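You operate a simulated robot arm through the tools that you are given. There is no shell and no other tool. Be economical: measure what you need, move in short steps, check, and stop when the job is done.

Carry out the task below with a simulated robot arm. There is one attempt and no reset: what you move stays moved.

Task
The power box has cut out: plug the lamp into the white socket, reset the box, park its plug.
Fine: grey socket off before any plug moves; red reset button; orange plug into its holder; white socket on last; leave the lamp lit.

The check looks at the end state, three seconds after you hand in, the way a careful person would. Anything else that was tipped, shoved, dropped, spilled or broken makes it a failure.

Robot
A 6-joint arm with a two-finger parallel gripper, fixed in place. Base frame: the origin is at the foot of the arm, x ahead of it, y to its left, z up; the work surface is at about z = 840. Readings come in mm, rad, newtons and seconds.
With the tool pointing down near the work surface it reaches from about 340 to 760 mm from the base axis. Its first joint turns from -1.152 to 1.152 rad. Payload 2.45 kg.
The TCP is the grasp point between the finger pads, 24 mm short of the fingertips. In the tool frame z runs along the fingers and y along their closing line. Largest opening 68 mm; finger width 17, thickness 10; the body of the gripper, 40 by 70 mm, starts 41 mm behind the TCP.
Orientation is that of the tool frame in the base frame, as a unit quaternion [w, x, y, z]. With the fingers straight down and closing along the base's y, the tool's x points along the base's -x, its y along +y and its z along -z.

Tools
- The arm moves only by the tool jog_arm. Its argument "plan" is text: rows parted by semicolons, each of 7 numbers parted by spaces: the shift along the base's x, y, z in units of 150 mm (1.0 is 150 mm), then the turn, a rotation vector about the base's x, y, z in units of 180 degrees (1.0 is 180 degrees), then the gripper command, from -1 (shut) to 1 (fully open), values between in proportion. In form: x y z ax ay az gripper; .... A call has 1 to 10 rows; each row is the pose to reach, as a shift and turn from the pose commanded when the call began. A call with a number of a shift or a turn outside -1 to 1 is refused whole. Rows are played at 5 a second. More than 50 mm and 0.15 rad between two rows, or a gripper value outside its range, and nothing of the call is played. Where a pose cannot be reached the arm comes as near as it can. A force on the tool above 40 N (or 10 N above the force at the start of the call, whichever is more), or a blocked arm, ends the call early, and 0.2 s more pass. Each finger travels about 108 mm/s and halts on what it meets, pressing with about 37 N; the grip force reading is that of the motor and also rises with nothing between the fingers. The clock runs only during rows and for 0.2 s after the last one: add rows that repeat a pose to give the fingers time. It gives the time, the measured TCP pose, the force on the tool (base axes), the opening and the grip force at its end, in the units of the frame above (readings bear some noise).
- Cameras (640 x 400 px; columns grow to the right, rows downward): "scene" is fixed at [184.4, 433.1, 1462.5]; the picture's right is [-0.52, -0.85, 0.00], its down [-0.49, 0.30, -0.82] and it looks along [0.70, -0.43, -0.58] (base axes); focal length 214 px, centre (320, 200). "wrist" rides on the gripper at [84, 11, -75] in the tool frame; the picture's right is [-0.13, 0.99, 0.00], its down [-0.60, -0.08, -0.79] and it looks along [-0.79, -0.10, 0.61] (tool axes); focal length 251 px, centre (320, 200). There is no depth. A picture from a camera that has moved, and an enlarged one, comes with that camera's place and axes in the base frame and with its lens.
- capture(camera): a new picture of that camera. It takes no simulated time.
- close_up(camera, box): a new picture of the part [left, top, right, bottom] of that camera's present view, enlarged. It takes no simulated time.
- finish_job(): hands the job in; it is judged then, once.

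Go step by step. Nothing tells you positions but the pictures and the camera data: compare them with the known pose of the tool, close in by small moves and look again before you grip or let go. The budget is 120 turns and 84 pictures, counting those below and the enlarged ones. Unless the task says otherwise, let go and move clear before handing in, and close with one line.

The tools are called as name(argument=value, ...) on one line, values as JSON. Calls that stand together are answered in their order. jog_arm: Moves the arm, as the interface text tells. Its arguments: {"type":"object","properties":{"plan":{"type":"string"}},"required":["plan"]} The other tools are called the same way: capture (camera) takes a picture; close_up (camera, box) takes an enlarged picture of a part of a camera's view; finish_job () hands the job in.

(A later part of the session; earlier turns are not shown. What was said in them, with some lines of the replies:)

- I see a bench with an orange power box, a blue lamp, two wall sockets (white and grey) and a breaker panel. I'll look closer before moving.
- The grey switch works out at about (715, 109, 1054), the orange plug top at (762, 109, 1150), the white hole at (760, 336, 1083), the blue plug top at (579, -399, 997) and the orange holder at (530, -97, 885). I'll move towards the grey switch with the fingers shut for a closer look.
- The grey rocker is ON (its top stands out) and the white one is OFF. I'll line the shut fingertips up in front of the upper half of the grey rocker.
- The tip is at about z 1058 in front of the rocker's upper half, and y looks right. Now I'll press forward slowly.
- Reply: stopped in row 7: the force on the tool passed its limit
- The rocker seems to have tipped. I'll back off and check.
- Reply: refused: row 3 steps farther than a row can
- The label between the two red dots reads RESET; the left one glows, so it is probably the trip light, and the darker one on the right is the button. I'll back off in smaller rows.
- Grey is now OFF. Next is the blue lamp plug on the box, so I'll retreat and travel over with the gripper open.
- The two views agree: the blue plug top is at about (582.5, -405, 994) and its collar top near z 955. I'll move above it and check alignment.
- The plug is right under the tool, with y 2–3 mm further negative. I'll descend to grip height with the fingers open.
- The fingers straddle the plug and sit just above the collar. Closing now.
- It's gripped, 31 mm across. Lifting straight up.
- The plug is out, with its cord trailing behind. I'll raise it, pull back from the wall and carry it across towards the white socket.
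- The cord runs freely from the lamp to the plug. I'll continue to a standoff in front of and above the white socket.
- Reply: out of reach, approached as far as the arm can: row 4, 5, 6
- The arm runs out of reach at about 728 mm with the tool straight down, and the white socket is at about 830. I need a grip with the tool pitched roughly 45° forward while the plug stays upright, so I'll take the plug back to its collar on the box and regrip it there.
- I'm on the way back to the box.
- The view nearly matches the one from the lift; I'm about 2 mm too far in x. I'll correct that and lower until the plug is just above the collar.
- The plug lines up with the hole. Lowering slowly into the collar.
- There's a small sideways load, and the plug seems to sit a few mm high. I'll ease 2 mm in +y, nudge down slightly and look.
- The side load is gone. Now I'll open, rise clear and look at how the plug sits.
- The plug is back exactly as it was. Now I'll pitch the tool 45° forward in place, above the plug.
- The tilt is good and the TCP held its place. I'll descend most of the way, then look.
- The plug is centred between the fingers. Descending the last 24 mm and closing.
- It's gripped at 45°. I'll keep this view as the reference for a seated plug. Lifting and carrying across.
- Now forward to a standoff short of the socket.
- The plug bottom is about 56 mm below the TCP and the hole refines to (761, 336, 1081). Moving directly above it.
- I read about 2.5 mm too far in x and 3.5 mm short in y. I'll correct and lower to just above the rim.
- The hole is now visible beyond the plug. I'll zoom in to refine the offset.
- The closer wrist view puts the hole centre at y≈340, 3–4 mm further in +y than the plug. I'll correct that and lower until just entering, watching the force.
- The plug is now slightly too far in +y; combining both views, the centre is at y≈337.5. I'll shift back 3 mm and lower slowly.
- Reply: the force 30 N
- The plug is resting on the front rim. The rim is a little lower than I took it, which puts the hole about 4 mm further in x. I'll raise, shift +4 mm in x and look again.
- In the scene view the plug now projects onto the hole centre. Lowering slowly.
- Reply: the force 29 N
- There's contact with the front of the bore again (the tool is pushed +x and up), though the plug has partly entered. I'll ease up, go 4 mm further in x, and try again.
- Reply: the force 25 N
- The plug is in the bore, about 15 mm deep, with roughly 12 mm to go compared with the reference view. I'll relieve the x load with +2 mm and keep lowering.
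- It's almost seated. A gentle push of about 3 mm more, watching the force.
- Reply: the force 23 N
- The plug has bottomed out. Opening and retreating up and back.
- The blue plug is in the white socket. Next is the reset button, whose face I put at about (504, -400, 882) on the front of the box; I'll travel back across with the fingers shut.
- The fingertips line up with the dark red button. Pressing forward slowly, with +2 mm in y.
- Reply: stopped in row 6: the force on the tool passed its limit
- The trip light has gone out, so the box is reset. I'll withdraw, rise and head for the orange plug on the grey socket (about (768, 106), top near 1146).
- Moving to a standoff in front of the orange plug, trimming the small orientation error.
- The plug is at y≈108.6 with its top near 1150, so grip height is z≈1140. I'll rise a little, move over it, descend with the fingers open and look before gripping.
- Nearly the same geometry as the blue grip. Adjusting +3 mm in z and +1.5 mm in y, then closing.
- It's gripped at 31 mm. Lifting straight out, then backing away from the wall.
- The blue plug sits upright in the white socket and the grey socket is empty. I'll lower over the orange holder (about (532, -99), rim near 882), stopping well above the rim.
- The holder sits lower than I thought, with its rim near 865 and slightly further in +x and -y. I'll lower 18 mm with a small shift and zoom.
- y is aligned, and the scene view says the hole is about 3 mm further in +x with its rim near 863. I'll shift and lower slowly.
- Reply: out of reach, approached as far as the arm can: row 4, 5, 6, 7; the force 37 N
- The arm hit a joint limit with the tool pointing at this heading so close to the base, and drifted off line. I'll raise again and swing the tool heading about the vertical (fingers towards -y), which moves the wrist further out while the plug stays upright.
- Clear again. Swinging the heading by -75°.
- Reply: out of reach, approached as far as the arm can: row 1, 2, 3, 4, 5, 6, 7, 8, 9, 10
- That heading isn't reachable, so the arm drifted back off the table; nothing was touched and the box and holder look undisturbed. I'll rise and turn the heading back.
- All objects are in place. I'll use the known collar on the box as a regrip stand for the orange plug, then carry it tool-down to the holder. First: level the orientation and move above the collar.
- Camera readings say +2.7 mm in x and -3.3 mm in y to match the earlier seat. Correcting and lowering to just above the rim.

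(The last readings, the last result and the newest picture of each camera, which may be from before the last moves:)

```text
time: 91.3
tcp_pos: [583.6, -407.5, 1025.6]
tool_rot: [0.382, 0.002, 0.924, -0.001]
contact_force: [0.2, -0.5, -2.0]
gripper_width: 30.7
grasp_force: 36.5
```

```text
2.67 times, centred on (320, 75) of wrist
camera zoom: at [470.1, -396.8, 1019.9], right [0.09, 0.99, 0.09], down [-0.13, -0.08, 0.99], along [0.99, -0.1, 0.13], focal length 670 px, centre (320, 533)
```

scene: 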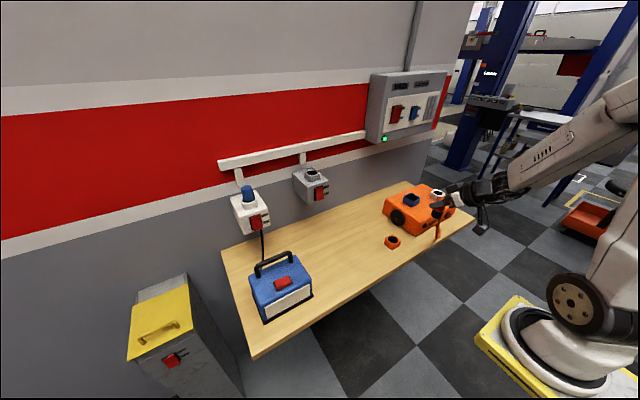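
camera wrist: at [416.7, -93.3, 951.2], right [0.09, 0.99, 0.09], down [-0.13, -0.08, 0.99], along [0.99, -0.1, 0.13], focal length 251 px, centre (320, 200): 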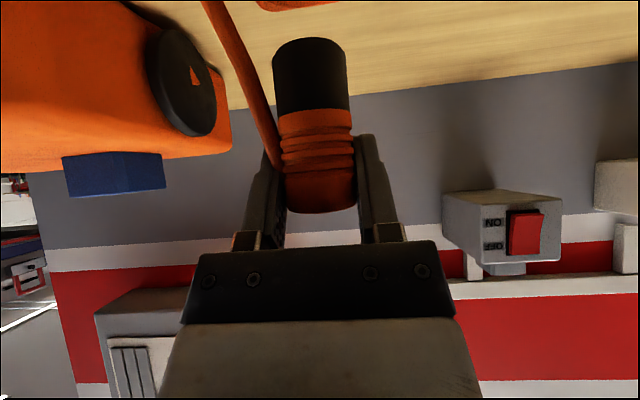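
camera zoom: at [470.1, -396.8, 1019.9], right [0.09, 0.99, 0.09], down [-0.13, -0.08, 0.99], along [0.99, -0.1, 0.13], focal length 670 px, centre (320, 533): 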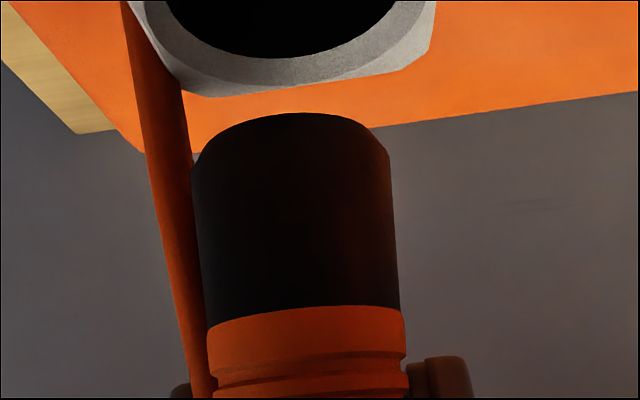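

The plug axis projects onto the hole centre. Lowering it into the collar.

jog_arm(plan="0 0 -0.06 0 0 0 -1; 0 0 -0.1 0 0 0 -1; 0 0 -0.14 0 0 0 -1; 0 0 -0.18 0 0 0 -1; 0 0 -0.21 0 0 0 -1; 0 0 -0.24 0 0 0 -1; 0 0 -0.26 0 0 0 -1; 0 0 -0.27 0 0 0 -1; 0 0 -0.27 0 0 0 -1")

```text
time: 93.3
tcp_pos: [583.3, -405.5, 986.6]
tool_rot: [0.382, 0.001, 0.924, -0.001]
contact_force: [-1.8, -0.8, -0.1]
gripper_width: 30.8
grasp_force: 36.3
```

It went in cleanly. Releasing, rising, and turning the tool straight down.

jog_arm(plan="0 0 0 0 0 0 0; 0 0 0 0 0 0 1; 0 0 0 0 0 0 1; 0 0 0.15 0 0 0 1; 0 0 0.35 0 0 0 1; 0 0 0.6 0 0 0 1; 0 0 0.8 0 0 0 1; 0 0 0.8 0 0 0 1")

jog_arm(plan="0 0 0 0 0.042 0 1; 0 0 0 0 0.084 0 1; 0 0 0 0 0.126 0 1; 0 0 0 0 0.168 0 1; 0 0 0 0 0.21 0 1; 0 0 0 0 0.25 0 1; 0 0 0 0 0.25 0 1")

capture(camera="wrist")

```text
time: 95.1
tcp_pos: [583.9, -405.9, 1107.7]
tool_rot: [0.383, 0.001, 0.924, -0.002]
contact_force: [0.5, -0.3, 0.5]
gripper_width: 68.0
grasp_force: 0.1
```

```text
time: 96.7
tcp_pos: [582.9, -405.8, 1105.3]
tool_rot: [-0.001, 0.001, 1.0, -0.002]
contact_force: [-0.1, 0.0, -1.2]
gripper_width: 67.8
grasp_force: 0.1
```

```text
7 pictures are left
camera wrist: at [498.6, -396.1, 1181.1], right [0.13, 0.99, 0.0], down [0.6, -0.08, 0.79], along [0.79, -0.11, -0.61], focal length 251 px, centre (320, 200)
```

wrist: 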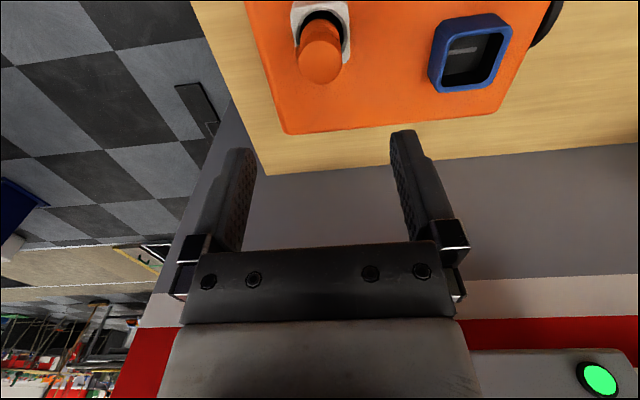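

The orange plug stands just as the blue one did. Descending tool-down, gripping and lifting.

jog_arm(plan="0 0 -0.2 0 0 0 1; 0 0 -0.4 0 0 0 1; 0 0 -0.6 0 0 0 1; 0 0 -0.74 0 0 0 1; 0 0 -0.785 0 0 0 1; 0 0 -0.785 0 0 0 1; 0 0 -0.785 0 0 0 0; 0 0 -0.785 0 0 0 -1; 0 0 -0.785 0 0 0 -1; 0 0 -0.785 0 0 0 -1")

jog_arm(plan="0 0 0 0 0 0 -1; 0 0 0.06 0 0 0 -1; 0 0 0.15 0 0 0 -1; 0 0 0.3 0 0 0 -1; 0 0 0.5 0 0 0 -1; 0 0 0.75 0 0 0 -1; -0.1 0.2 0.85 0 0 0 -1; -0.2 0.45 0.9 0 0 0 -1; -0.3 0.7 0.9 0 0 0 -1; -0.3 1 0.9 0 0 0 -1")

```text
time: 98.9
tcp_pos: [584.1, -406.7, 989.2]
tool_rot: [0.0, 0.002, 1.0, -0.002]
contact_force: [0.2, -0.1, -0.1]
gripper_width: 30.9
grasp_force: 36.6
```

```text
time: 101.1
tcp_pos: [539.5, -254.6, 1122.7]
tool_rot: [0.0, 0.001, 1.0, 0.0]
contact_force: [-1.1, -0.1, -1.3]
gripper_width: 30.6
grasp_force: 37.0
```

It's held tool-down. Moving over the orange holder to about 100 mm above its rim for a look.

jog_arm(plan="0 0.25 0 0 0 0 -1; -0.01 0.5 0 0 0 0 -1; -0.02 0.75 0 0 0 0 -1; -0.023 0.99 0 0 0 0 -1; -0.023 0.99 -0.2 0 0 0 -1; -0.023 0.99 -0.45 0 0 0 -1; -0.023 0.99 -0.7 0 0 0 -1; -0.023 0.99 -0.9 0 0 0 -1; -0.023 0.99 -1 0 0 0 -1; -0.023 0.99 -1 0 0 0 -1")

close_up(camera="wrist", box=[220, 0, 420, 220])

```text
time: 103.3
tcp_pos: [535.4, -107.0, 970.4]
tool_rot: [0.001, 0.001, 1.0, -0.001]
contact_force: [-0.7, -0.2, -1.0]
gripper_width: 31.0
grasp_force: 36.9
```

```text
1.82 times, centred on (320, 110) of wrist
camera zoom: at [451.5, -96.5, 1045.2], right [0.13, 0.99, 0.0], down [0.6, -0.08, 0.79], along [0.79, -0.1, -0.61], focal length 457 px, centre (320, 364)
```

zoom: 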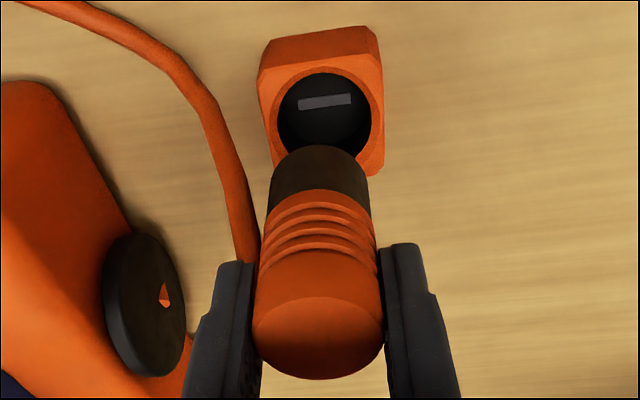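

Comparing with the same view over the box collar, the hole needs about +4 mm in x and +1 mm in y, and the rim is at about 866. Lowering slowly with that correction.

jog_arm(plan="0.028 0.006 -0.05 0 0 0 -1; 0.028 0.006 -0.15 0 0 0 -1; 0.028 0.006 -0.22 0 0 0 -1; 0.028 0.006 -0.27 0 0 0 -1; 0.028 0.006 -0.31 0 0 0 -1; 0.028 0.006 -0.35 0 0 0 -1; 0.028 0.006 -0.38 0 0 0 -1; 0.028 0.006 -0.38 0 0 0 -1")

```text
time: 105.1
tcp_pos: [539.8, -106.1, 915.9]
tool_rot: [0.0, 0.001, 1.0, -0.001]
contact_force: [-0.9, 0.2, -1.8]
gripper_width: 30.8
grasp_force: 37.2
```

No contact so far. Continuing down to the seat.

jog_arm(plan="0 0 -0.03 0 0 0 -1; 0 0 -0.06 0 0 0 -1; 0 0 -0.09 0 0 0 -1; 0 0 -0.11 0 0 0 -1; 0 0 -0.13 0 0 0 -1; 0 0 -0.13 0 0 0 -1")

close_up(camera="wrist", box=[180, 30, 460, 250])

```text
time: 106.5
tcp_pos: [541.3, -106.4, 897.5]
tool_rot: [0.003, 0.001, 1.0, -0.002]
contact_force: [-1.2, 4.4, 30.5]
gripper_width: 30.9
grasp_force: 37.2
```

```text
1.82 times, centred on (320, 140) of wrist
camera zoom: at [455.8, -96.6, 973.3], right [0.13, 0.99, 0.0], down [0.6, -0.08, 0.8], along [0.79, -0.11, -0.6], focal length 457 px, centre (320, 309)
```

zoom: 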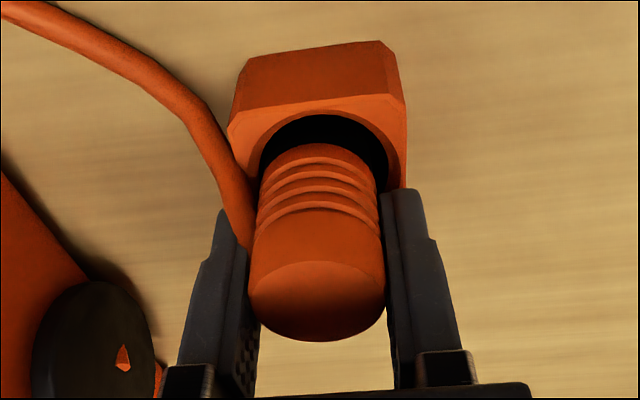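

Fully seated, with the same look as the other plug seats. Releasing, rising, then pitching the tool 30° and closing the fingers for the white switch.

jog_arm(plan="0 0 0.005 0 0 0 0; 0 0 0.01 0 0 0 1; 0 0 0.01 0 0 0 1; 0 0 0.15 0 0 0 1; 0 0 0.35 0 0 0 1; 0 0 0.6 0 0 0 1; 0 0 0.85 0 0 0 1; 0 0 1 0 0 0 1")

jog_arm(plan="0 0.1 0.2 0 -0.042 0 -1; 0 0.3 0.4 0 -0.084 0 -1; 0 0.5 0.6 0 -0.126 0 -1; 0 0.75 0.7 0 -0.1667 0 -1; 0 1 0.7 0 -0.1667 0 -1")

jog_arm(plan="0 0.25 0 0 0 0 -1; 0 0.5 0 0 0 0 -1; 0.1 0.75 0 0 0 0 -1; 0.2 1 0 0 0 0 -1")

jog_arm(plan="0.1 0.25 0 0 0 0 -1; 0.2 0.5 0 0 0 0 -1; 0.3 0.75 0 0 0 0 -1; 0.45 0.98 0 0 0 0 -1; 0.45 0.98 0 0 0 0 -1")

capture(camera="scene")

```text
time: 108.3
tcp_pos: [539.3, -105.3, 1047.2]
tool_rot: [0.0, 0.001, 1.0, -0.001]
contact_force: [0.0, 0.4, 1.2]
gripper_width: 67.8
grasp_force: 0.0
```

```text
time: 109.5
tcp_pos: [539.6, 44.2, 1153.7]
tool_rot: [0.261, 0.001, 0.965, -0.001]
contact_force: [0.2, -0.3, -0.4]
gripper_width: 0.0
grasp_force: 23.4
```

```text
time: 110.5
tcp_pos: [569.8, 192.3, 1150.2]
tool_rot: [0.26, 0.001, 0.966, -0.001]
contact_force: [-0.7, -0.7, -0.2]
gripper_width: 0.3
grasp_force: 23.7
```

```text
time: 111.7
tcp_pos: [637.9, 339.6, 1153.8]
tool_rot: [0.258, 0.001, 0.966, 0.0]
contact_force: [0.5, 0.0, 0.8]
gripper_width: 0.1
grasp_force: 23.4
```

```text
4 pictures are left
```

scene: 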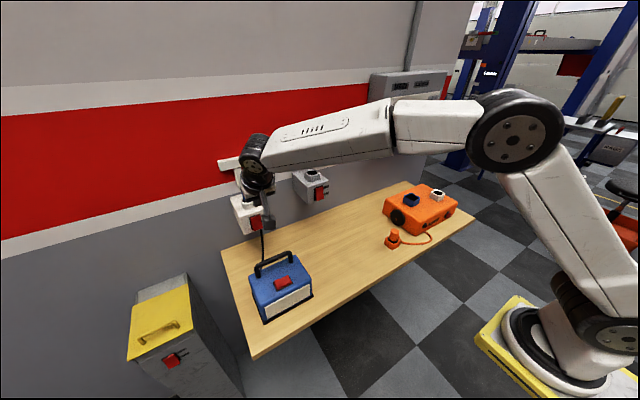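

The orange plug stands in its holder. Lowering in front of the white switch's lower half and checking.

jog_arm(plan="0 0 -0.2 0 0 0 -1; 0 0 -0.4 0 0 0 -1; 0 0 -0.6 0 0 0 -1; 0 -0.007 -0.78 0 0 0 -1; 0 -0.007 -0.87 0 0 0 -1; 0 -0.007 -0.87 0 0 0 -1")

capture(camera="wrist")

```text
time: 113.1
tcp_pos: [636.7, 340.7, 1025.1]
tool_rot: [0.26, 0.001, 0.966, -0.002]
contact_force: [0.2, 0.4, 0.6]
gripper_width: 0.0
grasp_force: 23.7
```

```text
3 pictures are left
camera wrist: at [525.8, 350.5, 1046.9], right [0.11, 0.99, 0.06], down [0.13, -0.08, 0.99], along [0.99, -0.1, -0.13], focal length 251 px, centre (320, 200)
```

wrist: 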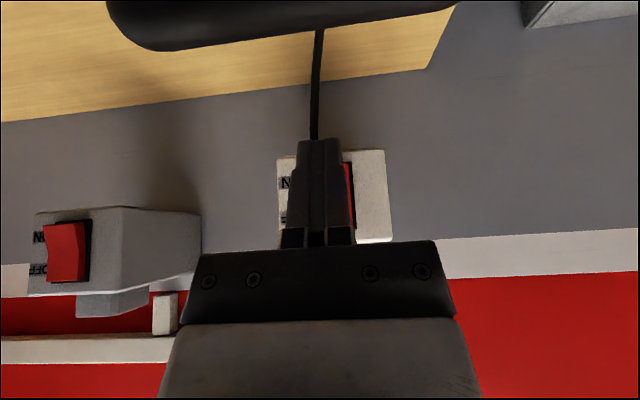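

The tip is level with the ON half and slightly right of the rocker centre. I'll shift -3 mm in y and press forward.

jog_arm(plan="0.15 -0.02 0 0 0 0 -1; 0.29 -0.02 0 0 0 0 -1; 0.34 -0.02 0 0 0 0 -1; 0.37 -0.02 0 0 0 0 -1; 0.4 -0.02 0 0 0 0 -1; 0.42 -0.02 0 0 0 0 -1; 0.44 -0.02 0 0 0 0 -1; 0.46 -0.02 0 0 0 0 -1; 0.48 -0.02 0 0 0 0 -1")

```text
time: 114.6
tcp_pos: [697.3, 338.4, 1020.6]
tool_rot: [0.254, 0.0, 0.967, -0.004]
contact_force: [-10.9, -1.4, 3.4]
gripper_width: 0.1
grasp_force: 24.0
stopped in row 7: the force on the tool passed its limit (the readings are from after the stop); the commanded pose is now the measured one
```

The force limit stopped it, as it did on the grey switch. Backing away and up to see the result.

jog_arm(plan="-0.15 0 0 0 0 0 -1; -0.35 0 0.05 0 0 0 -1; -0.45 0 0.3 0 0 0 -1; -0.55 -0.2 0.55 0 0 0 -1; -0.65 -0.45 0.7 0 0 0 -1; -0.8 -0.7 0.7 0 0 0 -1; -0.9 -0.95 0.7 0 0 0 -1")

jog_arm(plan="-0.1 -0.25 0 0 0 0 -1; -0.2 -0.5 0 0 0 0 -1; -0.25 -0.75 0 0 0 0 -1; -0.25 -1 0 0 0 0 -1; -0.25 -1 0 0 0 0 -1")

close_up(camera="scene", box=[210, 170, 350, 330])

```text
refused: row 4 steps farther than a row can; nothing moved
```

```text
time: 115.8
tcp_pos: [660.5, 186.8, 1018.0]
tool_rot: [0.254, -0.001, 0.967, -0.003]
contact_force: [0.7, -0.1, 0.7]
gripper_width: 0.1
grasp_force: 22.8
```

```text
2.50 times, centred on (280, 250) of scene
camera zoom: at [184.4, 433.1, 1462.5], right [-0.52, -0.85, 0.0], down [-0.49, 0.3, -0.82], along [0.7, -0.43, -0.58], focal length 536 px, centre (420, 75)
```

zoom: 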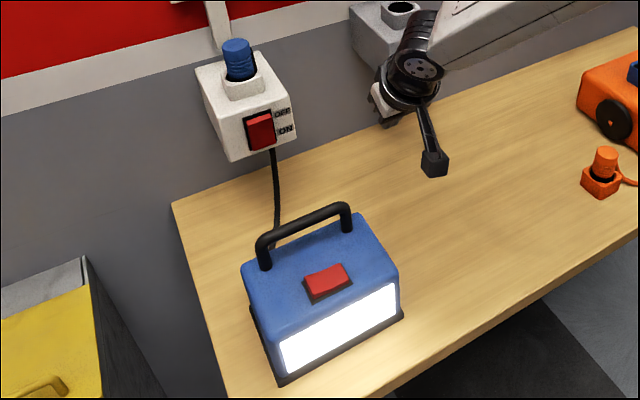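

The lamp is lit and the white switch is ON. One retreat row was refused so the arm went sideways, but nothing was disturbed; now I'll back straight away from the wall.

jog_arm(plan="-0.25 0 0 0 0 0 -1; -0.5 0 0.1 0 0 0 -1; -0.7 0 0.3 0 0 0 -1; -0.85 0 0.5 0 0 0 -1; -0.95 0 0.75 0 0 0 -1; -1 0 1 0 0 0 -1; -1 0 1 0 0 0 -1")

capture(camera="scene")

close_up(camera="scene", box=[290, 150, 470, 260])

```text
time: 117.4
tcp_pos: [512.6, 188.0, 1170.0]
tool_rot: [0.254, 0.0, 0.967, -0.003]
contact_force: [0.2, -0.4, -0.6]
gripper_width: 0.0
grasp_force: 23.7
```

```text
1 pictures are left
```

scene: 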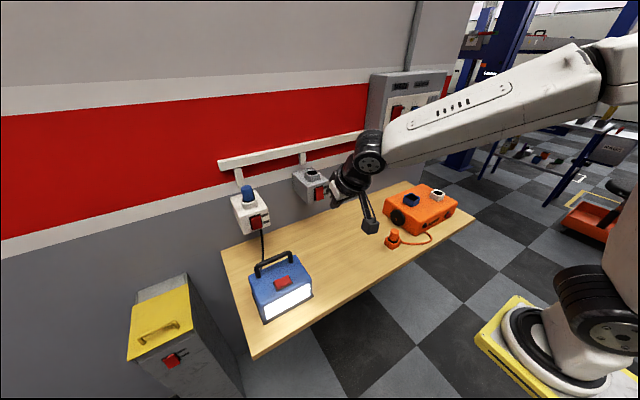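

```text
3.56 times, centred on (380, 205) of scene
camera zoom: at [184.4, 433.1, 1462.5], right [-0.52, -0.85, 0.0], down [-0.49, 0.3, -0.82], along [0.7, -0.43, -0.58], focal length 763 px, centre (107, 182)
```

zoom: 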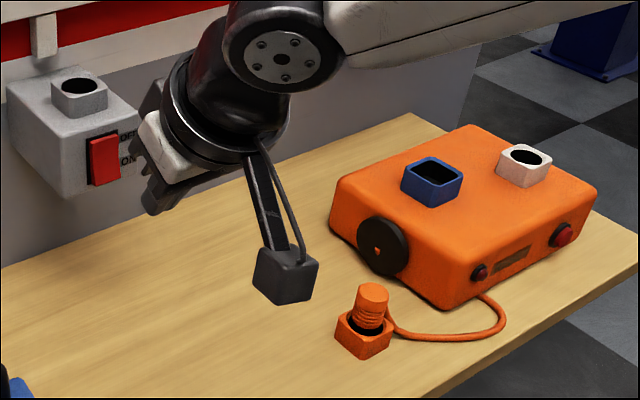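

The lamp is lit from the white socket, grey is OFF, the box is reset with its trip light out, the orange plug is in its holder, and the arm is clear. Handing in.

finish_job()

```text
The job is handed in.
```

The job is handed in: the lamp is plugged into the white socket and lit, the box is reset with its trip light out, and the orange plug is parked in its holder. Grey went off before any plug moved and white went on last. On the way I stood each plug briefly in the box's white collar to change my grip.
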